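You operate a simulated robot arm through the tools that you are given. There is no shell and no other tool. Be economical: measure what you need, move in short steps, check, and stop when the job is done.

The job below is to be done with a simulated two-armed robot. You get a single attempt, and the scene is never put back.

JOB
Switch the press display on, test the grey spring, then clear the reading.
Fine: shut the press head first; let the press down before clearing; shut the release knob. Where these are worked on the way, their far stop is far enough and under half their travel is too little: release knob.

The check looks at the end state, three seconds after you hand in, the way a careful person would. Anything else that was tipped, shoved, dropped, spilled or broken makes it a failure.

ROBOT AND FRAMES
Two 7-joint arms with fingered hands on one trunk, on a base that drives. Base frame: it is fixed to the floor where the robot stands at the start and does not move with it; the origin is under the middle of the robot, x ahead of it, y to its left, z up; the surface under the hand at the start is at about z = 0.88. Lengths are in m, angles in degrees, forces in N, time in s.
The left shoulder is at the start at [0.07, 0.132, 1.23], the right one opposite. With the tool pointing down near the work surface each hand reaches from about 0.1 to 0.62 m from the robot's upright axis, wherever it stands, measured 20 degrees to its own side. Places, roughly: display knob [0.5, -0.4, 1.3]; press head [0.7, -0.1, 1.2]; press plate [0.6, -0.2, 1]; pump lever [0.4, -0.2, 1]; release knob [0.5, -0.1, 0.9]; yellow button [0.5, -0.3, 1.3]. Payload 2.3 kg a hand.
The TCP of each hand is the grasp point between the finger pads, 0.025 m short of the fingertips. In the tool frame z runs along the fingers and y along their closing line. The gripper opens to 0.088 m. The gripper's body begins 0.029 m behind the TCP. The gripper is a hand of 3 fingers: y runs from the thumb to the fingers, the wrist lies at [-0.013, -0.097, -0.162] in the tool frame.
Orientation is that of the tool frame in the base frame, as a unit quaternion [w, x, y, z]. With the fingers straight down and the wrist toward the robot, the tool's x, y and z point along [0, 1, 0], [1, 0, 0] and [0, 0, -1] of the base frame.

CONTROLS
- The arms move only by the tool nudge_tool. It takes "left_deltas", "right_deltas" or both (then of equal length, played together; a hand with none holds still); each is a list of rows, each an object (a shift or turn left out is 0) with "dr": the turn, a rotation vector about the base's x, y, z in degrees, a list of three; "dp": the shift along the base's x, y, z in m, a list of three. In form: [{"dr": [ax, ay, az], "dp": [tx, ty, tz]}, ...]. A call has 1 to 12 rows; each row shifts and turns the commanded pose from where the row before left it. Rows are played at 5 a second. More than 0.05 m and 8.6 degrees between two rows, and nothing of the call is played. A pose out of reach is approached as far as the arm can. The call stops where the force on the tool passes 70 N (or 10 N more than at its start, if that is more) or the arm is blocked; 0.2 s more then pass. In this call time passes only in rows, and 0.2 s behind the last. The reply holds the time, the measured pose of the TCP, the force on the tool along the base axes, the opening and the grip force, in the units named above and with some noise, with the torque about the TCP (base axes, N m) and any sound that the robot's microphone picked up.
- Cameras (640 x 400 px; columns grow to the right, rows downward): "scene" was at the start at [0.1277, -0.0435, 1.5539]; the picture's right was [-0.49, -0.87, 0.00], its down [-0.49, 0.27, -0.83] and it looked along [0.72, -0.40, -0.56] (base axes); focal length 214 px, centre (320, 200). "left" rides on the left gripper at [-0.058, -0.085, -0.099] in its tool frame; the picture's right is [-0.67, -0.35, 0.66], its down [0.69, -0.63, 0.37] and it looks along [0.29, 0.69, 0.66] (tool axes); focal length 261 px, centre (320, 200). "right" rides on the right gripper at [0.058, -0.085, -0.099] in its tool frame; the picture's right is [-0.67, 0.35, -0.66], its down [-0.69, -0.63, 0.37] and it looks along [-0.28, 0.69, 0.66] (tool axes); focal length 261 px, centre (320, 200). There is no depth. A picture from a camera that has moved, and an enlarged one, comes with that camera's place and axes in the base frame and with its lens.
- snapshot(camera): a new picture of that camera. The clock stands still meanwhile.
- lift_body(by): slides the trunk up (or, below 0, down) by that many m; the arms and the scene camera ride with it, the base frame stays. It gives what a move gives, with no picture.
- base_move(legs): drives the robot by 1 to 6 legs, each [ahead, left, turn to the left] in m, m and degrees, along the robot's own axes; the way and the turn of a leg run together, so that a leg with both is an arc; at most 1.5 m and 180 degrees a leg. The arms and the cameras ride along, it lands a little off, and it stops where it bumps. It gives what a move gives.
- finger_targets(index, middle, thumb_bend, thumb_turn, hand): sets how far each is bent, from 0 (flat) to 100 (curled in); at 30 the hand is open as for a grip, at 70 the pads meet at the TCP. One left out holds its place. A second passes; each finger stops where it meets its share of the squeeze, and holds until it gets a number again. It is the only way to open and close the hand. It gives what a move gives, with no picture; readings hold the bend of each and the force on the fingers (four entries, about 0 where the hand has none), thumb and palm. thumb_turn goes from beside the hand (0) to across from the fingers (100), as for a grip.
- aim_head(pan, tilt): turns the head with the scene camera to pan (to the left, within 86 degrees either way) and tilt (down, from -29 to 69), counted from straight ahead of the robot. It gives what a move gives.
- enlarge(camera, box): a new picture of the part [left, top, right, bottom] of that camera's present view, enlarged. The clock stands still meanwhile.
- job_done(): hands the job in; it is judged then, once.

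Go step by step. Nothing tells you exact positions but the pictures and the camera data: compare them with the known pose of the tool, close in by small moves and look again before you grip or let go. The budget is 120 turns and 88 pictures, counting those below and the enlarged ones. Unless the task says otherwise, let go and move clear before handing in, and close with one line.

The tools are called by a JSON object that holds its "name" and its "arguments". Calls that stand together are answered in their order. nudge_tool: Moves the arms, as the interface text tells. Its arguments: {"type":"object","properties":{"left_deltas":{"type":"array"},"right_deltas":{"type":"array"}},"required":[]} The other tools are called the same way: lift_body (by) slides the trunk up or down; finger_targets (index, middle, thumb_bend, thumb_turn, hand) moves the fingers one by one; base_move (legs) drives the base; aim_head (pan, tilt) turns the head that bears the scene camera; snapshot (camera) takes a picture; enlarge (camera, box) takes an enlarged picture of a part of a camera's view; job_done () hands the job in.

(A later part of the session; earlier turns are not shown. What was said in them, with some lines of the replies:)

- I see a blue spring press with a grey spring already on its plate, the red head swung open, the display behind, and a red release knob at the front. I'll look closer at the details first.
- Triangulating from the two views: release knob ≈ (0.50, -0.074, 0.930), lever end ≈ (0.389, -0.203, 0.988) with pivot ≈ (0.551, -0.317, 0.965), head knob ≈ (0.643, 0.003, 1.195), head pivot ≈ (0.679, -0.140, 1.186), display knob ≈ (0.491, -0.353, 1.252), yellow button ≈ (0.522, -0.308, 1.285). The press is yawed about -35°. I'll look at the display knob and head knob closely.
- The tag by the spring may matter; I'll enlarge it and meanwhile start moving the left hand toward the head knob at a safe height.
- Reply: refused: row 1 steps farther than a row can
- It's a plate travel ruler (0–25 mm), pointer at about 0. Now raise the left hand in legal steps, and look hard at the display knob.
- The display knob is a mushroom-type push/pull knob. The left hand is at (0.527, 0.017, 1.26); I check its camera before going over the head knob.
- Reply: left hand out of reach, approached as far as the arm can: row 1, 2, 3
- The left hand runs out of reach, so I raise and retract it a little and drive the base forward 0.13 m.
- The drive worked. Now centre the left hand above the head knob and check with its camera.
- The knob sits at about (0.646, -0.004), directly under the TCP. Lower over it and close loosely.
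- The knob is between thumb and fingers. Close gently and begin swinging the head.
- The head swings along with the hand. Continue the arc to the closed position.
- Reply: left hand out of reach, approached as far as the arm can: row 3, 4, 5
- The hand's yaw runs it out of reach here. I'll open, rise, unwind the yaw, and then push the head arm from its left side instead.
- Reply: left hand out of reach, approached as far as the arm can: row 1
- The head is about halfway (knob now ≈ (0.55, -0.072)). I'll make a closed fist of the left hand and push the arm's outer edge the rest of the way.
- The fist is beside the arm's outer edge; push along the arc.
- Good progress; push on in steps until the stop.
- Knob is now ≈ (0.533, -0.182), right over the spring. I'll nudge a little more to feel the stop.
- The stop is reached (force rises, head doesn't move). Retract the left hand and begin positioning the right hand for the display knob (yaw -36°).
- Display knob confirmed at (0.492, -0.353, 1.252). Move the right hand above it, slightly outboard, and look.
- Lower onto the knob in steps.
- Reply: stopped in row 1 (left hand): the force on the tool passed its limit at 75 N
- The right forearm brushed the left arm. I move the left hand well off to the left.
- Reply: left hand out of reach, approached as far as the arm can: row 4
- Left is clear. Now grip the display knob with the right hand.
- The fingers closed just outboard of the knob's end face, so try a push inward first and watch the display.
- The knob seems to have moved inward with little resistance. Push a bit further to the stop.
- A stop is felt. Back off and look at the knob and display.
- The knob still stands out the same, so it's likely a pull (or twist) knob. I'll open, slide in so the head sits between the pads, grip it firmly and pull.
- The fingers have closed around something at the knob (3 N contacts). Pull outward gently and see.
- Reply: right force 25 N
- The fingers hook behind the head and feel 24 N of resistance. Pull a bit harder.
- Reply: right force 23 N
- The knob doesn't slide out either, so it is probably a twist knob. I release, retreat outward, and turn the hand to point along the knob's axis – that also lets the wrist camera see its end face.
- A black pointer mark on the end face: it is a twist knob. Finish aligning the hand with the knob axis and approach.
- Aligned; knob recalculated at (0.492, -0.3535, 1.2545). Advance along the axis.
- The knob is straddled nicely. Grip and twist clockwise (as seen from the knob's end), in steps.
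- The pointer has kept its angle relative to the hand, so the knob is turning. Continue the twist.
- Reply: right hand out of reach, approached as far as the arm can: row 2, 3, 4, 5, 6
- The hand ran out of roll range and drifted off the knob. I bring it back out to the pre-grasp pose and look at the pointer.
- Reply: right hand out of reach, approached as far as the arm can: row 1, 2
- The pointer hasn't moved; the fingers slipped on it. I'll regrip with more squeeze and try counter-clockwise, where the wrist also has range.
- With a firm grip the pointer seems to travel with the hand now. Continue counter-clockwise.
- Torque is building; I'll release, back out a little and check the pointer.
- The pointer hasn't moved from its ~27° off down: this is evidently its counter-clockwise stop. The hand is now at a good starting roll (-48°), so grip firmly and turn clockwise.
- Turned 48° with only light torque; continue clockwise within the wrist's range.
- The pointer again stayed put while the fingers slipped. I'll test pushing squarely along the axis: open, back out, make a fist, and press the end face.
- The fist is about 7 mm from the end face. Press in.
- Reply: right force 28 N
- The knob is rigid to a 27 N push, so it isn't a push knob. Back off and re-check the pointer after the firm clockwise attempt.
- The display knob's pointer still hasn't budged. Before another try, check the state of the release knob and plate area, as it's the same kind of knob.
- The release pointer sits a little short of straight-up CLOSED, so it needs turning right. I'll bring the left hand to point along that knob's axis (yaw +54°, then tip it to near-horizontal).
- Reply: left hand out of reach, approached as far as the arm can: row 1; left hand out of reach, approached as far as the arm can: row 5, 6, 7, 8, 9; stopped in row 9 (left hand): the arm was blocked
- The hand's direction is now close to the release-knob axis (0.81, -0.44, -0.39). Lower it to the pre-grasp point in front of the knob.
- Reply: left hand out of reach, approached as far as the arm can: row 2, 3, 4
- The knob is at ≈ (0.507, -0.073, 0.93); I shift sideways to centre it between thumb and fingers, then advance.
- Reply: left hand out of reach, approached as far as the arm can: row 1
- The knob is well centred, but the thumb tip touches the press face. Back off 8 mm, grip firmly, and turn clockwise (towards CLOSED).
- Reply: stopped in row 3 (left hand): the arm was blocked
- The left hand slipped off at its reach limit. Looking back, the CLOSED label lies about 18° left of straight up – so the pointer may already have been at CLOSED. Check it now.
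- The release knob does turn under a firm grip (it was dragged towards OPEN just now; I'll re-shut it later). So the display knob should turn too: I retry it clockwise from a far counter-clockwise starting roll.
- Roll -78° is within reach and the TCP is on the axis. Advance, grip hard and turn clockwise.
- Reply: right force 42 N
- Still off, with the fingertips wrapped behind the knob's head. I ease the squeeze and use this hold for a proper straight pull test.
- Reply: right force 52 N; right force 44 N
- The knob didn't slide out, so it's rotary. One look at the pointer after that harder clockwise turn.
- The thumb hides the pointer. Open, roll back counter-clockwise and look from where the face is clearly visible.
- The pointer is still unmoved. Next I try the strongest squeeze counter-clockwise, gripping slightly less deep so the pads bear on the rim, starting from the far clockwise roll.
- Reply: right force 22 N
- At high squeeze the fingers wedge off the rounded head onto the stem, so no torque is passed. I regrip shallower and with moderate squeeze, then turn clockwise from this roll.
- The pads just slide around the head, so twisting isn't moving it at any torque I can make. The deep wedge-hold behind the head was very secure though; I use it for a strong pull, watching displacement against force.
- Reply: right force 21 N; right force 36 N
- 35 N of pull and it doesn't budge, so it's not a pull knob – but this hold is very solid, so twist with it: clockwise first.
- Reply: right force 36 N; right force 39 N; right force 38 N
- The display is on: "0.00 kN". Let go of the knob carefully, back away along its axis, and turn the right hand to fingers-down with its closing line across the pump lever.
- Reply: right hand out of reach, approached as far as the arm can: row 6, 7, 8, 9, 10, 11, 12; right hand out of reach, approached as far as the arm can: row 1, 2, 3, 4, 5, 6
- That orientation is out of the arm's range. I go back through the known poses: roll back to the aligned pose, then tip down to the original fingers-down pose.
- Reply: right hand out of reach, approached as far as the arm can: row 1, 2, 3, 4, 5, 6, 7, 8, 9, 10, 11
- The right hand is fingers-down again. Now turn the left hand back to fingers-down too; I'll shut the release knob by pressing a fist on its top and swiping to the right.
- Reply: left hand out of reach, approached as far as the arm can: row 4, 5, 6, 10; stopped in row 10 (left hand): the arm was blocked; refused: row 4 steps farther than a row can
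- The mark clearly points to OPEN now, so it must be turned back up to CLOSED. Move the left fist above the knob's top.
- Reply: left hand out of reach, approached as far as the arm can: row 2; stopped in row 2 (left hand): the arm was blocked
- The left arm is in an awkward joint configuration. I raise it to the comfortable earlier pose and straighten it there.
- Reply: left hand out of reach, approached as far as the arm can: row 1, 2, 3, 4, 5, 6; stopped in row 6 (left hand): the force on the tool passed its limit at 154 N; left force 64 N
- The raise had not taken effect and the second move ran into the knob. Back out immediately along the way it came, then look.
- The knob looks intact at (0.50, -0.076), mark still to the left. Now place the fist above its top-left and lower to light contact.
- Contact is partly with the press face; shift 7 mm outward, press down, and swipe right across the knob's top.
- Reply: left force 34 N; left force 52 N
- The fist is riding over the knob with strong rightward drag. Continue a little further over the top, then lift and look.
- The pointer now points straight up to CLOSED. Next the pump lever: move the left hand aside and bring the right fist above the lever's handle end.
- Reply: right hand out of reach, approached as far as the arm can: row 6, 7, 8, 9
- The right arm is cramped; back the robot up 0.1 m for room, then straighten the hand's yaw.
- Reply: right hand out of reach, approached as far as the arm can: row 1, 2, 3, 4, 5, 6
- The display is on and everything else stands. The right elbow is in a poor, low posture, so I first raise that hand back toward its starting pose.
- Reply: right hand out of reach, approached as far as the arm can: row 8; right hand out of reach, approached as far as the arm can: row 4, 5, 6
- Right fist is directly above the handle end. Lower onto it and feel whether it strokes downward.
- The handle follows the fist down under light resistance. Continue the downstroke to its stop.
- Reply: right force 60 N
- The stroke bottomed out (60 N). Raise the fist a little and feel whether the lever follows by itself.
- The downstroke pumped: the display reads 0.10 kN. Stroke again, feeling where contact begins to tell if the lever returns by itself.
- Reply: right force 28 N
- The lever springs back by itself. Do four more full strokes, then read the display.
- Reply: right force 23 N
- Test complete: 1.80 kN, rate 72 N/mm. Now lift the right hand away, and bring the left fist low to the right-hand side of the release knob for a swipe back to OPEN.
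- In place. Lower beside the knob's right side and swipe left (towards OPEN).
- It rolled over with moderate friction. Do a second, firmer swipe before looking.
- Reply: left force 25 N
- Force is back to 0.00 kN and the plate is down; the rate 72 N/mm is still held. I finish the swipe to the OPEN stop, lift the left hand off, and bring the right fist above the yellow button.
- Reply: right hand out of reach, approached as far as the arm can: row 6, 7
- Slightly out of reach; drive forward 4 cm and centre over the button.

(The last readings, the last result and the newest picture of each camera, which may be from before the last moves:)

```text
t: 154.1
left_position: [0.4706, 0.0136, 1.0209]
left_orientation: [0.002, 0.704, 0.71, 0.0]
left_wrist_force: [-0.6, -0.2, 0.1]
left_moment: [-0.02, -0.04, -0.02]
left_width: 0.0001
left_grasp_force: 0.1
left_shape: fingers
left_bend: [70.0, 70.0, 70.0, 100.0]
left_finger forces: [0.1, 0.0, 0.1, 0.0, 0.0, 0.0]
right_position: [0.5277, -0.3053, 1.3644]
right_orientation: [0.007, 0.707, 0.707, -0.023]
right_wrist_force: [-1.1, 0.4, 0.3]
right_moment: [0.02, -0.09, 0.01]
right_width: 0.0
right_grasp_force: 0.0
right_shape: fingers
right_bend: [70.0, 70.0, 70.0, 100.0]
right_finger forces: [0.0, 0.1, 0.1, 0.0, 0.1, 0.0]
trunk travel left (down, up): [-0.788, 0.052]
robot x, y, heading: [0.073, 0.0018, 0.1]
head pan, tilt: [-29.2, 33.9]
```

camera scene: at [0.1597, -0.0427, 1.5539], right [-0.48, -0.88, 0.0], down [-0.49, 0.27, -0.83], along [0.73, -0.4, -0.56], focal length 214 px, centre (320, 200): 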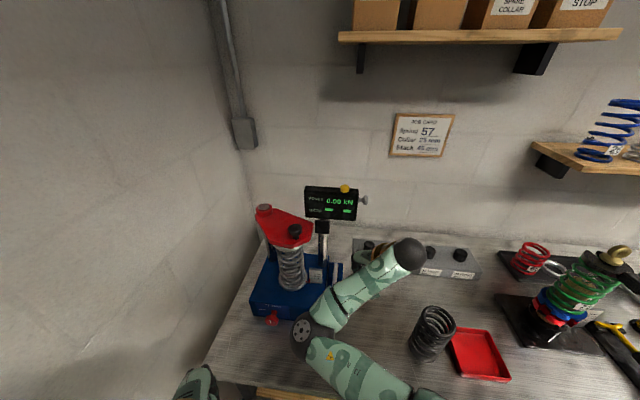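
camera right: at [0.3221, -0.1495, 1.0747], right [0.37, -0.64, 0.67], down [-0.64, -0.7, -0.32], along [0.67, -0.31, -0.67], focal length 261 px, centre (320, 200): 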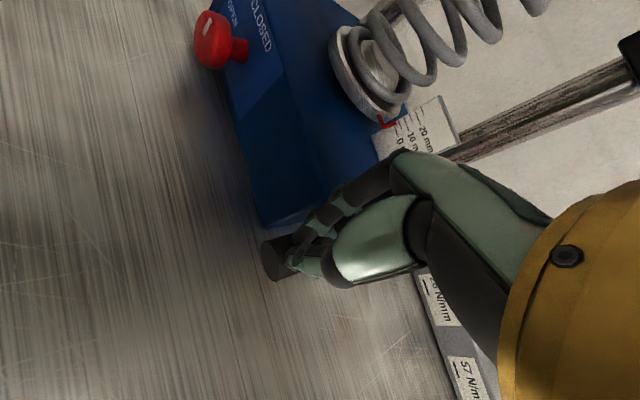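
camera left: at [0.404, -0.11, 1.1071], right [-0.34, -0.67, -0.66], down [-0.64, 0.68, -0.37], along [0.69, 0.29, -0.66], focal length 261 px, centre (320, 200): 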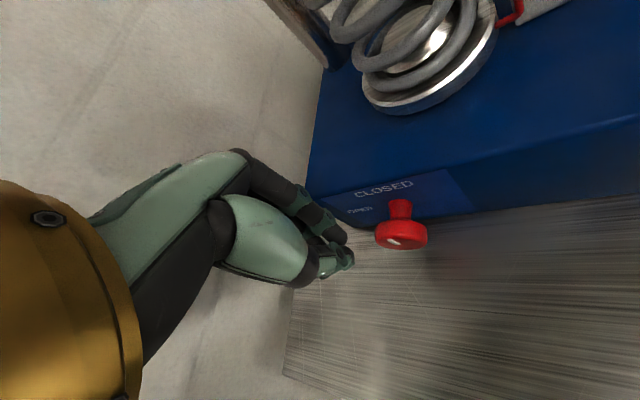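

{"name": "nudge_tool", "arguments": {"right_deltas": [{"dp": [-0.006, -0.004, -0.015]}, {"dp": [0, 0, -0.015]}, {"dp": [0, 0, -0.01]}]}}

```text
t: 154.9
left_position: [0.4755, 0.0133, 1.0191]
left_orientation: [-0.002, 0.705, 0.709, -0.001]
left_wrist_force: [0.4, -1.1, -0.1]
left_moment: [-0.02, 0.0, 0.0]
left_width: 0.0001
left_grasp_force: 0.0
left_shape: fingers
left_bend: [70.0, 70.0, 70.0, 100.0]
left_finger forces: [0.1, 0.1, 0.0, 0.1, 0.1, 0.0]
right_position: [0.5514, -0.3174, 1.3391]
right_orientation: [0.002, 0.706, 0.707, -0.026]
right_wrist_force: [-0.2, 0.1, 0.1]
right_moment: [-0.03, 0.0, 0.02]
right_width: 0.0001
right_grasp_force: 0.1
right_shape: fingers
right_bend: [70.0, 70.0, 70.0, 100.0]
right_finger forces: [0.0, 0.0, 0.0, 0.1, 0.0, 0.0]
right hand out of reach, approached as far as the arm can: row 1, 2, 3
trunk travel left (down, up): [-0.788, 0.052]
robot x, y, heading: [0.0718, -0.0015, -0.1]
head pan, tilt: [-29.2, 33.9]
```

{"name": "nudge_tool", "arguments": {"right_deltas": [{"dp": [-0.03, 0.008, 0]}, {"dp": [0, 0, 0]}]}}

```text
t: 155.5
left_position: [0.476, 0.0144, 1.018]
left_orientation: [-0.001, 0.704, 0.71, -0.001]
left_wrist_force: [-0.6, 0.4, 0.7]
left_moment: [-0.02, -0.04, -0.02]
left_width: 0.0
left_grasp_force: 0.0
left_shape: fingers
left_bend: [70.0, 70.0, 70.0, 100.0]
left_finger forces: [0.0, 0.0, 0.0, 0.0, 0.1, 0.0]
right_position: [0.5364, -0.3175, 1.3537]
right_orientation: [0.004, 0.707, 0.707, -0.025]
right_wrist_force: [-0.3, 0.2, 0.9]
right_moment: [0.03, 0.0, 0.02]
right_width: 0.0001
right_grasp_force: 0.1
right_shape: fingers
right_bend: [70.0, 70.0, 70.0, 100.0]
right_finger forces: [0.0, 0.0, 0.0, 0.1, 0.0, 0.1]
right hand out of reach, approached as far as the arm can: row 1
trunk travel left (down, up): [-0.788, 0.052]
robot x, y, heading: [0.07, 0.0017, 0.2]
head pan, tilt: [-29.2, 33.9]
```

The wrist is near a limit at this yaw; I use the -36° yaw that worked here before.

{"name": "nudge_tool", "arguments": {"right_deltas": [{"dr": [0, 0, -7.2], "dp": [-0.003, 0.001, 0]}, {"dr": [0, 0, -7.2], "dp": [-0.003, 0.001, 0]}, {"dr": [0, 0, -7.2], "dp": [-0.003, 0.002, 0]}, {"dr": [0, 0, -7.2], "dp": [-0.003, 0.002, 0]}, {"dr": [0, 0, -7.2], "dp": [-0.003, 0.002, 0]}]}}

```text
t: 156.7
left_position: [0.4765, 0.0131, 1.0179]
left_orientation: [-0.002, 0.704, 0.71, -0.001]
left_wrist_force: [0.1, -0.6, -0.5]
left_moment: [0.01, -0.01, 0.04]
left_width: 0.0001
left_grasp_force: 0.0
left_shape: fingers
left_bend: [70.0, 70.0, 70.0, 100.0]
left_finger forces: [0.1, 0.1, 0.0, 0.0, 0.0, 0.0]
right_position: [0.5324, -0.3126, 1.3656]
right_orientation: [-0.003, 0.892, 0.452, -0.026]
right_wrist_force: [-0.3, -0.6, -1.0]
right_moment: [0.0, -0.01, -0.04]
right_width: 0.0002
right_grasp_force: 0.1
right_shape: fingers
right_bend: [70.0, 70.0, 70.0, 100.0]
right_finger forces: [0.0, 0.0, 0.1, 0.0, 0.1, 0.0]
right hand out of reach, approached as far as the arm can: row 1, 2, 3
trunk travel left (down, up): [-0.788, 0.052]
robot x, y, heading: [0.0746, -0.0018, 0.1]
head pan, tilt: [-29.2, 33.9]
```

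{"name": "nudge_tool", "arguments": {"right_deltas": [{"dp": [-0.006, 0.002, -0.01]}, {"dp": [-0.0055, 0.0016, -0.01]}, {"dp": [0, 0, -0.012]}]}}

{"name": "nudge_tool", "arguments": {"right_deltas": [{"dp": [0, 0, -0.005]}, {"dp": [0, 0, -0.005]}]}}

```text
t: 157.5
left_position: [0.4758, 0.0135, 1.0183]
left_orientation: [-0.003, 0.704, 0.711, -0.001]
left_wrist_force: [0.5, -0.3, -0.8]
left_moment: [0.01, 0.03, -0.03]
left_width: 0.0
left_grasp_force: 0.1
left_shape: fingers
left_bend: [70.0, 70.0, 70.0, 100.0]
left_finger forces: [0.0, 0.0, 0.0, 0.1, 0.1, 0.0]
right_position: [0.5422, -0.3159, 1.3575]
right_orientation: [-0.004, 0.891, 0.453, -0.024]
right_wrist_force: [-0.1, -1.3, -1.1]
right_moment: [-0.03, 0.0, 0.02]
right_width: 0.0001
right_grasp_force: 0.0
right_shape: fingers
right_bend: [70.0, 70.0, 70.0, 100.0]
right_finger forces: [0.0, 0.0, 0.0, 0.0, 0.0, 0.1]
right hand out of reach, approached as far as the arm can: row 1, 2, 3
trunk travel left (down, up): [-0.788, 0.052]
robot x, y, heading: [0.0735, 0.0021, 0.2]
head pan, tilt: [-29.2, 33.9]
```

```text
t: 158.1
left_position: [0.4765, 0.0134, 1.0175]
left_orientation: [-0.002, 0.703, 0.711, -0.001]
left_wrist_force: [-0.5, 0.1, 1.0]
left_moment: [-0.02, 0.02, -0.01]
left_width: 0.0
left_grasp_force: 0.1
left_shape: fingers
left_bend: [70.0, 70.0, 70.0, 100.0]
left_finger forces: [0.1, 0.0, 0.0, 0.1, 0.1, 0.0]
right_position: [0.5448, -0.3168, 1.3494]
right_orientation: [-0.005, 0.891, 0.453, -0.026]
right_wrist_force: [0.7, -0.8, 0.1]
right_moment: [0.01, 0.05, 0.04]
right_width: 0.0001
right_grasp_force: 0.0
right_shape: fingers
right_bend: [70.0, 70.0, 70.0, 100.0]
right_finger forces: [0.1, 0.0, 0.1, 0.1, 0.0, 0.1]
right hand out of reach, approached as far as the arm can: row 2
trunk travel left (down, up): [-0.788, 0.052]
robot x, y, heading: [0.0673, 0.0026, 0.0]
head pan, tilt: [-29.2, 33.9]
```

The right arm is stuck near joint limits. I retract it to its home-like pose, pull the left hand back, and drive forward to the earlier stand where this spot was comfortable.

{"name": "nudge_tool", "arguments": {"right_deltas": [{"dp": [-0.01, 0, 0.035]}, {"dp": [-0.03, 0, 0.035]}, {"dp": [-0.04, 0, 0.02]}, {"dp": [-0.04, 0, 0.01]}, {"dp": [-0.025, 0, 0]}, {"dp": [0, 0, 0]}], "left_deltas": [{"dp": [-0.02, 0.01, 0.01]}, {"dp": [-0.03, 0.01, 0.01]}, {"dp": [-0.03, 0.01, 0.01]}, {"dp": [-0.01, 0.01, 0.01]}, {"dp": [0, 0, 0]}, {"dp": [0, 0, 0]}]}}

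{"name": "base_move", "arguments": {"legs": [[0.06, 0, 0]]}}

```text
t: 159.5
left_position: [0.386, 0.0527, 1.0578]
left_orientation: [-0.002, 0.704, 0.71, -0.002]
left_wrist_force: [-0.6, -0.2, -0.1]
left_moment: [0.04, 0.0, 0.0]
left_width: 0.0001
left_grasp_force: 0.1
left_shape: fingers
left_bend: [70.0, 70.0, 70.0, 100.0]
left_finger forces: [0.0, 0.0, 0.0, 0.0, 0.0, 0.0]
right_position: [0.4122, -0.3221, 1.4527]
right_orientation: [-0.003, 0.891, 0.453, -0.026]
right_wrist_force: [-0.1, 1.2, 0.9]
right_moment: [0.02, -0.01, -0.02]
right_width: 0.0
right_grasp_force: 0.0
right_shape: fingers
right_bend: [70.0, 70.0, 70.0, 100.0]
right_finger forces: [0.1, 0.1, 0.1, 0.0, 0.0, 0.0]
right hand out of reach, approached as far as the arm can: row 1, 2, 3, 4, 5
trunk travel left (down, up): [-0.788, 0.052]
robot x, y, heading: [0.0711, 0.0019, 0.2]
head pan, tilt: [-29.2, 33.9]
```

```text
t: 160.5
left_position: [0.4387, 0.0524, 1.0596]
left_orientation: [0.002, 0.705, 0.709, 0.003]
left_wrist_force: [-0.7, 0.2, -0.1]
left_moment: [0.01, -0.04, 0.04]
left_width: 0.0001
left_grasp_force: 0.1
left_shape: fingers
left_bend: [70.0, 70.0, 70.0, 100.0]
left_finger forces: [0.0, 0.1, 0.0, 0.0, 0.1, 0.1]
right_position: [0.4604, -0.3213, 1.4569]
right_orientation: [-0.002, 0.891, 0.453, -0.02]
right_wrist_force: [0.4, -0.6, 0.6]
right_moment: [-0.04, -0.05, 0.01]
right_width: 0.0002
right_grasp_force: 0.0
right_shape: fingers
right_bend: [70.0, 70.0, 70.0, 100.0]
right_finger forces: [0.0, 0.0, 0.0, 0.0, 0.0, 0.0]
trunk travel left (down, up): [-0.788, 0.052]
robot x, y, heading: [0.1291, 0.0011, -0.1]
head pan, tilt: [-29.2, 33.9]
```

{"name": "nudge_tool", "arguments": {"right_deltas": [{"dp": [0.02, 0.004, -0.02]}, {"dp": [0.02, 0.005, -0.02]}, {"dp": [0.011, 0.003, -0.03]}, {"dp": [0, 0, -0.02]}]}}

```text
t: 161.5
left_position: [0.4458, 0.0532, 1.0566]
left_orientation: [-0.001, 0.705, 0.709, -0.001]
left_wrist_force: [0.1, 0.6, 0.4]
left_moment: [0.04, 0.03, 0.02]
left_width: 0.0001
left_grasp_force: 0.0
left_shape: fingers
left_bend: [70.0, 70.0, 70.0, 100.0]
left_finger forces: [0.1, 0.1, 0.0, 0.0, 0.0, 0.0]
right_position: [0.5248, -0.3081, 1.3633]
right_orientation: [-0.003, 0.891, 0.453, -0.025]
right_wrist_force: [0.1, -0.3, 0.1]
right_moment: [0.0, 0.01, -0.02]
right_width: 0.0
right_grasp_force: 0.1
right_shape: fingers
right_bend: [70.0, 70.0, 70.0, 100.0]
right_finger forces: [0.0, 0.0, 0.0, 0.0, 0.1, 0.0]
trunk travel left (down, up): [-0.788, 0.052]
robot x, y, heading: [0.1292, 0.0026, 0.2]
head pan, tilt: [-29.2, 33.9]
```

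Reachable now. Lower onto the yellow button in small steps, feeling for contact.

{"name": "nudge_tool", "arguments": {"right_deltas": [{"dp": [-0.003, -0.001, -0.02]}, {"dp": [0, 0, -0.015]}]}}

{"name": "nudge_tool", "arguments": {"right_deltas": [{"dp": [0, 0, -0.005]}, {"dp": [0, 0, -0.004]}, {"dp": [0, 0, -0.004]}]}}

```text
t: 162.1
left_position: [0.4462, 0.0533, 1.0583]
left_orientation: [-0.001, 0.705, 0.71, -0.001]
left_wrist_force: [1.3, -0.8, 0.9]
left_moment: [-0.01, 0.0, 0.02]
left_width: 0.0
left_grasp_force: 0.1
left_shape: fingers
left_bend: [70.0, 70.0, 70.0, 100.0]
left_finger forces: [0.1, 0.0, 0.0, 0.0, 0.1, 0.0]
right_position: [0.5212, -0.3114, 1.3286]
right_orientation: [-0.003, 0.892, 0.452, -0.024]
right_wrist_force: [-0.7, 0.0, 0.5]
right_moment: [0.03, 0.03, 0.01]
right_width: 0.0
right_grasp_force: 0.1
right_shape: fingers
right_bend: [70.0, 70.0, 70.0, 100.0]
right_finger forces: [0.1, 0.0, 0.1, 0.0, 0.1, 0.0]
trunk travel left (down, up): [-0.788, 0.052]
robot x, y, heading: [0.1307, 0.0017, 0.2]
head pan, tilt: [-29.2, 33.9]
```

```text
t: 162.9
left_position: [0.4461, 0.0534, 1.0576]
left_orientation: [-0.002, 0.705, 0.709, -0.001]
left_wrist_force: [-0.4, -0.4, 0.2]
left_moment: [0.02, 0.01, 0.02]
left_width: 0.0
left_grasp_force: 0.1
left_shape: fingers
left_bend: [70.0, 70.0, 70.0, 100.0]
left_finger forces: [0.0, 0.1, 0.1, 0.1, 0.0, 0.1]
right_position: [0.5194, -0.3093, 1.3154]
right_orientation: [-0.003, 0.891, 0.453, -0.023]
right_wrist_force: [1.0, 0.1, 1.5]
right_moment: [0.0, 0.0, -0.01]
right_width: 0.0
right_grasp_force: 1.0
right_shape: fingers
right_bend: [70.0, 70.0, 70.0, 100.0]
right_finger forces: [1.3, 0.0, 0.0, 0.1, 0.1, 0.0]
trunk travel left (down, up): [-0.788, 0.052]
robot x, y, heading: [0.1307, -0.0013, 0.0]
head pan, tilt: [-29.2, 33.9]
```

Contact at z ≈ 1.316. Press a few millimetres further.

{"name": "nudge_tool", "arguments": {"right_deltas": [{"dp": [0, 0, -0.003]}, {"dp": [0, 0, -0.003]}, {"dp": [0, 0, -0.003]}]}}

{"name": "nudge_tool", "arguments": {"right_deltas": [{"dp": [0, 0, 0.01]}, {"dp": [0, 0, 0.03]}, {"dp": [-0.01, 0, 0.035]}, {"dp": [-0.03, 0, 0.035]}, {"dp": [-0.03, 0, 0]}]}}

```text
t: 163.7
left_position: [0.4442, 0.0546, 1.0608]
left_orientation: [0.0, 0.704, 0.71, -0.002]
left_wrist_force: [0.9, 0.5, -0.2]
left_moment: [0.02, 0.02, 0.02]
left_width: 0.0
left_grasp_force: 0.2
left_shape: fingers
left_bend: [70.0, 70.0, 70.0, 100.0]
left_finger forces: [0.1, 0.0, 0.0, 0.0, 0.0, 0.0]
right_position: [0.5187, -0.3092, 1.3131]
right_orientation: [0.003, 0.891, 0.453, -0.02]
right_wrist_force: [11.1, -8.5, 44.4]
right_moment: [-0.12, -0.73, -0.12]
right_width: 0.0
right_grasp_force: 21.9
right_shape: fingers
right_bend: [71.0, 70.0, 70.0, 100.0]
right_finger forces: [44.5, 0.0, 0.0, 0.0, 0.0, 0.1]
trunk travel left (down, up): [-0.788, 0.052]
robot x, y, heading: [0.1292, 0.0011, -0.1]
head pan, tilt: [-29.2, 33.9]
heard: click
```

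```text
t: 164.9
left_position: [0.4457, 0.053, 1.0573]
left_orientation: [-0.001, 0.704, 0.71, -0.001]
left_wrist_force: [0.4, 1.3, -0.8]
left_moment: [0.06, 0.0, 0.01]
left_width: 0.0
left_grasp_force: 0.1
left_shape: fingers
left_bend: [70.0, 70.0, 70.0, 100.0]
left_finger forces: [0.0, 0.0, 0.0, 0.1, 0.0, 0.0]
right_position: [0.4496, -0.3087, 1.416]
right_orientation: [-0.003, 0.891, 0.453, -0.025]
right_wrist_force: [-0.8, 0.3, -0.7]
right_moment: [-0.01, 0.01, 0.01]
right_width: 0.0
right_grasp_force: 0.1
right_shape: fingers
right_bend: [70.0, 70.0, 70.0, 100.0]
right_finger forces: [0.1, 0.0, 0.1, 0.0, 0.0, 0.1]
trunk travel left (down, up): [-0.788, 0.052]
robot x, y, heading: [0.1297, 0.0021, 0.2]
head pan, tilt: [-29.2, 33.9]
```

A click was heard, so the reading should be cleared. Now re-shut the release knob with the left fist, using the same rightward swipe that worked before.

{"name": "nudge_tool", "arguments": {"left_deltas": [{"dp": [0.023, -0.035, -0.018]}, {"dp": [0.023, -0.035, -0.018]}, {"dp": [0.023, -0.036, -0.018]}]}}

{"name": "nudge_tool", "arguments": {"left_deltas": [{"dp": [0, -0.003, -0.02]}, {"dp": [0, -0.003, -0.019]}]}}

```text
t: 165.7
left_position: [0.5154, -0.0552, 1.0008]
left_orientation: [-0.003, 0.705, 0.709, -0.001]
left_wrist_force: [0.5, 0.6, 0.2]
left_moment: [0.01, -0.01, 0.0]
left_width: 0.0
left_grasp_force: 0.0
left_shape: fingers
left_bend: [70.0, 70.0, 70.0, 100.0]
left_finger forces: [0.1, 0.0, 0.1, 0.0, 0.1, 0.0]
right_position: [0.452, -0.3127, 1.4153]
right_orientation: [-0.004, 0.891, 0.453, -0.024]
right_wrist_force: [-0.1, -0.5, 0.6]
right_moment: [-0.01, -0.03, 0.03]
right_width: 0.0
right_grasp_force: 0.0
right_shape: fingers
right_bend: [70.0, 70.0, 70.0, 100.0]
right_finger forces: [0.0, 0.0, 0.0, 0.0, 0.0, 0.0]
trunk travel left (down, up): [-0.788, 0.052]
robot x, y, heading: [0.1301, -0.0003, -0.0]
head pan, tilt: [-29.2, 33.9]
```

```text
t: 166.3
left_position: [0.515, -0.0582, 0.9642]
left_orientation: [-0.001, 0.705, 0.709, -0.001]
left_wrist_force: [0.6, 1.8, 3.8]
left_moment: [0.03, 0.0, 0.0]
left_width: 0.0001
left_grasp_force: 1.7
left_shape: fingers
left_bend: [70.0, 70.0, 71.0, 100.0]
left_finger forces: [0.0, 0.0, 0.0, 0.0, 3.1, 0.1]
right_position: [0.4508, -0.3101, 1.4169]
right_orientation: [-0.004, 0.891, 0.453, -0.025]
right_wrist_force: [0.1, 0.0, 0.0]
right_moment: [-0.02, -0.02, 0.02]
right_width: 0.0
right_grasp_force: 0.0
right_shape: fingers
right_bend: [70.0, 70.0, 70.0, 100.0]
right_finger forces: [0.1, 0.1, 0.1, 0.0, 0.0, 0.0]
trunk travel left (down, up): [-0.788, 0.052]
robot x, y, heading: [0.1349, 0.0, -0.0]
head pan, tilt: [-29.2, 33.9]
```

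Contact. Now swipe right across the top, then lift clear.

{"name": "nudge_tool", "arguments": {"left_deltas": [{"dp": [-0.0035, -0.0048, -0.002]}, {"dp": [-0.0035, -0.0048, -0.001]}, {"dp": [-0.0035, -0.0048, 0]}, {"dp": [-0.0035, -0.0048, 0]}, {"dp": [-0.0035, -0.0048, 0]}, {"dp": [-0.0035, -0.0048, 0]}, {"dp": [-0.0035, -0.0048, 0]}]}}

{"name": "nudge_tool", "arguments": {"left_deltas": [{"dp": [-0.0035, -0.0048, 0.0015]}, {"dp": [-0.0035, -0.0048, 0.0015]}, {"dp": [-0.0035, -0.0048, 0.001]}, {"dp": [-0.0035, -0.0048, 0]}]}}

{"name": "nudge_tool", "arguments": {"left_deltas": [{"dp": [0, 0, 0.02]}, {"dp": [-0.005, 0.02, 0.03]}, {"dp": [-0.015, 0.04, 0.02]}, {"dp": [-0.02, 0.04, 0.02]}, {"dp": [-0.03, 0.03, 0.01]}]}}

{"name": "enlarge", "arguments": {"camera": "scene", "box": [230, 190, 400, 365]}}

```text
t: 167.9
left_position: [0.4858, -0.1014, 0.9596]
left_orientation: [-0.006, 0.707, 0.707, -0.001]
left_wrist_force: [-3.8, 3.0, 1.6]
left_moment: [0.03, -0.02, 0.13]
left_width: 0.0
left_grasp_force: 2.9
left_shape: fingers
left_bend: [70.0, 70.0, 70.0, 100.0]
left_finger forces: [2.1, 3.5, 0.1, 0.1, 0.0, 0.0]
right_position: [0.4472, -0.3215, 1.4136]
right_orientation: [-0.006, 0.892, 0.451, -0.023]
right_wrist_force: [-0.4, -0.4, 0.5]
right_moment: [0.03, 0.02, -0.01]
right_width: 0.0
right_grasp_force: 0.0
right_shape: fingers
right_bend: [70.0, 70.0, 70.0, 100.0]
right_finger forces: [0.0, 0.0, 0.0, 0.0, 0.1, 0.0]
trunk travel left (down, up): [-0.788, 0.052]
robot x, y, heading: [0.1288, -0.0017, -0.1]
head pan, tilt: [-29.2, 33.9]
```

```text
t: 168.9
left_position: [0.477, -0.111, 0.9656]
left_orientation: [-0.001, 0.705, 0.71, -0.001]
left_wrist_force: [-0.1, 0.0, 0.4]
left_moment: [-0.02, -0.02, 0.01]
left_width: 0.0001
left_grasp_force: 0.0
left_shape: fingers
left_bend: [70.0, 70.0, 70.0, 100.0]
left_finger forces: [0.1, 0.1, 0.0, 0.0, 0.0, 0.0]
right_position: [0.4515, -0.3098, 1.4161]
right_orientation: [-0.004, 0.891, 0.454, -0.026]
right_wrist_force: [0.4, -0.7, 0.4]
right_moment: [0.0, 0.01, 0.01]
right_width: 0.0003
right_grasp_force: 0.0
right_shape: fingers
right_bend: [70.0, 70.0, 70.0, 100.0]
right_finger forces: [0.0, 0.1, 0.0, 0.0, 0.1, 0.0]
trunk travel left (down, up): [-0.788, 0.052]
robot x, y, heading: [0.1339, -0.0018, 0.2]
head pan, tilt: [-29.2, 33.9]
```

```text
t: 170.1
left_position: [0.4055, 0.0219, 1.0661]
left_orientation: [-0.001, 0.705, 0.71, 0.0]
left_wrist_force: [-0.4, 0.2, -0.2]
left_moment: [0.01, -0.01, 0.0]
left_width: 0.0004
left_grasp_force: 0.0
left_shape: fingers
left_bend: [70.0, 70.0, 70.0, 100.0]
left_finger forces: [0.0, 0.0, 0.0, 0.1, 0.0, 0.0]
right_position: [0.4489, -0.3097, 1.4159]
right_orientation: [-0.004, 0.891, 0.453, -0.024]
right_wrist_force: [-0.7, -0.1, -0.5]
right_moment: [0.02, 0.01, 0.01]
right_width: 0.0
right_grasp_force: 0.0
right_shape: fingers
right_bend: [70.0, 70.0, 70.0, 100.0]
right_finger forces: [0.0, 0.0, 0.1, 0.0, 0.0, 0.0]
trunk travel left (down, up): [-0.788, 0.052]
robot x, y, heading: [0.1306, 0.0003, 0.4]
head pan, tilt: [-29.2, 33.9]
```

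```text
2.29 times, centred on (315, 278) of scene
camera zoom: at [0.2572, -0.0413, 1.5541], right [-0.48, -0.87, 0.0], down [-0.49, 0.27, -0.83], along [0.73, -0.4, -0.56], focal length 490 px, centre (331, 23)
```

zoom: 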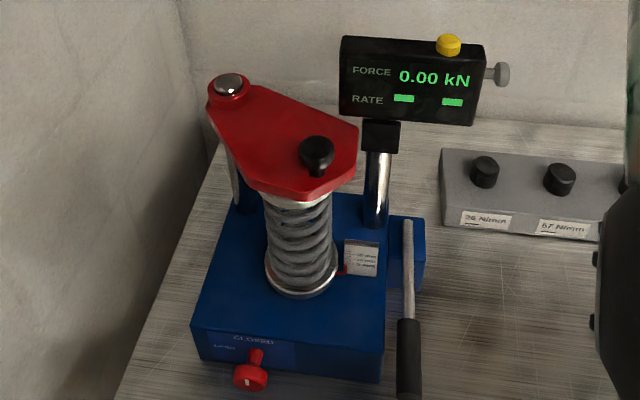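

The reading is cleared (0.00 kN, rate dashes), the head is shut and the plate is down. I use the last picture to confirm the release knob points to CLOSED.

{"name": "enlarge", "arguments": {"camera": "scene", "box": [262, 335, 310, 370]}}

```text
11.43 times, centred on (286, 352) of scene
camera zoom: at [0.2572, -0.0413, 1.5541], right [-0.48, -0.87, 0.0], down [-0.49, 0.27, -0.83], along [0.73, -0.4, -0.56], focal length 2451 px, centre (709, -1543)
```

zoom: 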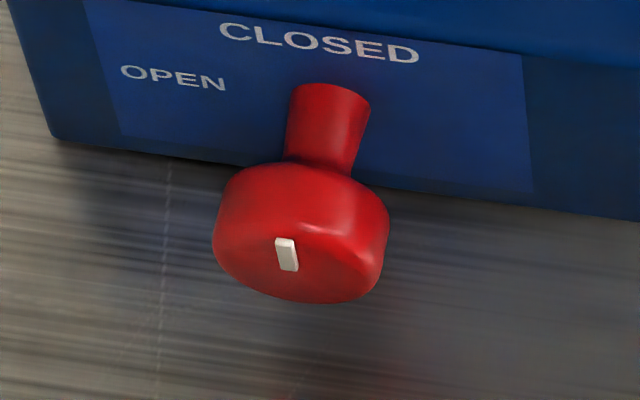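

The pointer points up at CLOSED, matching its original shut position. One more identical light swipe makes sure it's hard against the stop, then both hands stay clear.

{"name": "nudge_tool", "arguments": {"left_deltas": [{"dp": [0.037, -0.026, -0.02]}, {"dp": [0.037, -0.026, -0.02]}, {"dp": [0.036, -0.025, -0.02]}]}}

{"name": "nudge_tool", "arguments": {"left_deltas": [{"dp": [0, -0.003, -0.02]}, {"dp": [0, -0.001, -0.02]}]}}

```text
t: 170.9
left_position: [0.5156, -0.0592, 1.0036]
left_orientation: [-0.003, 0.705, 0.709, -0.001]
left_wrist_force: [-0.2, -0.5, -0.4]
left_moment: [0.0, 0.0, -0.01]
left_width: 0.0003
left_grasp_force: 0.1
left_shape: fingers
left_bend: [70.0, 70.0, 70.0, 100.0]
left_finger forces: [0.1, 0.1, 0.0, 0.0, 0.0, 0.0]
right_position: [0.4522, -0.3108, 1.4149]
right_orientation: [-0.004, 0.891, 0.454, -0.024]
right_wrist_force: [0.5, -0.3, 0.7]
right_moment: [-0.01, 0.01, 0.0]
right_width: 0.0002
right_grasp_force: 0.0
right_shape: fingers
right_bend: [70.0, 70.0, 70.0, 100.0]
right_finger forces: [0.0, 0.0, 0.0, 0.0, 0.0, 0.1]
trunk travel left (down, up): [-0.788, 0.052]
robot x, y, heading: [0.1318, 0.0047, 0.2]
head pan, tilt: [-29.2, 33.9]
```

```text
t: 171.5
left_position: [0.5158, -0.062, 0.9664]
left_orientation: [-0.001, 0.705, 0.709, 0.0]
left_wrist_force: [1.1, 1.0, 3.7]
left_moment: [0.03, -0.01, 0.01]
left_width: 0.0
left_grasp_force: 1.2
left_shape: fingers
left_bend: [70.0, 70.0, 71.0, 100.0]
left_finger forces: [0.0, 0.0, 0.0, 0.0, 3.1, 0.0]
right_position: [0.4511, -0.3114, 1.4162]
right_orientation: [-0.004, 0.891, 0.453, -0.024]
right_wrist_force: [-0.1, -0.2, -0.2]
right_moment: [0.0, 0.0, 0.0]
right_width: 0.0
right_grasp_force: 0.0
right_shape: fingers
right_bend: [70.0, 70.0, 70.0, 100.0]
right_finger forces: [0.1, 0.0, 0.0, 0.0, 0.1, 0.0]
trunk travel left (down, up): [-0.788, 0.052]
robot x, y, heading: [0.1342, -0.0009, 0.4]
head pan, tilt: [-29.2, 33.9]
```

The fist touches the knob lightly again; repeat the swipe and lift clear.

{"name": "nudge_tool", "arguments": {"left_deltas": [{"dp": [-0.0035, -0.0048, -0.002]}, {"dp": [-0.0035, -0.0048, -0.001]}, {"dp": [-0.0035, -0.0048, 0]}, {"dp": [-0.0035, -0.0048, 0]}, {"dp": [-0.0035, -0.0048, 0]}, {"dp": [-0.0035, -0.0048, 0]}, {"dp": [-0.0035, -0.0048, 0]}, {"dp": [-0.0035, -0.0048, 0.001]}, {"dp": [-0.0035, -0.0048, 0.001]}]}}

{"name": "nudge_tool", "arguments": {"left_deltas": [{"dp": [0, 0, 0.02]}, {"dp": [-0.005, 0.02, 0.03]}, {"dp": [-0.015, 0.04, 0.02]}, {"dp": [-0.02, 0.04, 0.02]}, {"dp": [-0.03, 0.03, 0.01]}], "right_deltas": [{"dp": [-0.02, 0, 0.01]}, {"dp": [-0.02, 0, 0.01]}, {"dp": [-0.02, 0, 0.01]}, {"dp": [0, 0, 0]}, {"dp": [0, 0, 0]}]}}

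```text
t: 173.5
left_position: [0.4831, -0.098, 0.967]
left_orientation: [0.002, 0.705, 0.709, -0.003]
left_wrist_force: [1.9, 17.7, 20.3]
left_moment: [0.24, -1.28, 0.62]
left_width: 0.0
left_grasp_force: 25.6
left_shape: fingers
left_bend: [70.0, 54.0, 70.0, 100.0]
left_finger forces: [0.0, 50.5, 0.0, 0.0, 0.0, 0.0]
right_position: [0.4478, -0.3006, 1.4199]
right_orientation: [0.001, 0.892, 0.452, -0.026]
right_wrist_force: [0.4, -0.1, -0.6]
right_moment: [0.04, 0.0, -0.03]
right_width: 0.0
right_grasp_force: 0.0
right_shape: fingers
right_bend: [70.0, 70.0, 70.0, 100.0]
right_finger forces: [0.0, 0.1, 0.0, 0.1, 0.0, 0.1]
trunk travel left (down, up): [-0.788, 0.052]
robot x, y, heading: [0.1319, -0.0008, 0.1]
head pan, tilt: [-29.2, 33.9]
```

```text
t: 174.7
left_position: [0.4133, 0.0274, 1.0668]
left_orientation: [-0.001, 0.705, 0.71, -0.001]
left_wrist_force: [0.0, -0.6, -0.7]
left_moment: [-0.01, -0.03, -0.02]
left_width: 0.0001
left_grasp_force: 0.0
left_shape: fingers
left_bend: [70.0, 70.0, 70.0, 100.0]
left_finger forces: [0.1, 0.0, 0.0, 0.1, 0.1, 0.0]
right_position: [0.3859, -0.3102, 1.4468]
right_orientation: [-0.004, 0.891, 0.453, -0.025]
right_wrist_force: [0.3, 0.6, 0.3]
right_moment: [0.0, -0.01, -0.02]
right_width: 0.0
right_grasp_force: 0.0
right_shape: fingers
right_bend: [70.0, 70.0, 70.0, 100.0]
right_finger forces: [0.0, 0.0, 0.0, 0.0, 0.0, 0.0]
trunk travel left (down, up): [-0.788, 0.052]
robot x, y, heading: [0.1283, -0.0035, -0.2]
head pan, tilt: [-29.2, 33.9]
```

Display on, press head shut, and the grey spring tested (it read 72 N/mm at 1.80 kN). The press was let down before the reading was cleared, the release knob was swiped back to CLOSED, and both hands are clear. The last picture shows the knob at CLOSED; I swiped it towards CLOSED once more after that, without a picture.

{"name": "job_done", "arguments": {}}

```text
The job is handed in.
```

The job is handed in: the display is on and the reading is cleared to 0.00 kN, after the grey spring tested at 72 N/mm and 1.80 kN. The press head is shut, the press was let down before clearing, and the release knob is turned back to CLOSED. I gave the knob one last swipe towards CLOSED after my final picture, so I did not see its exact end position.
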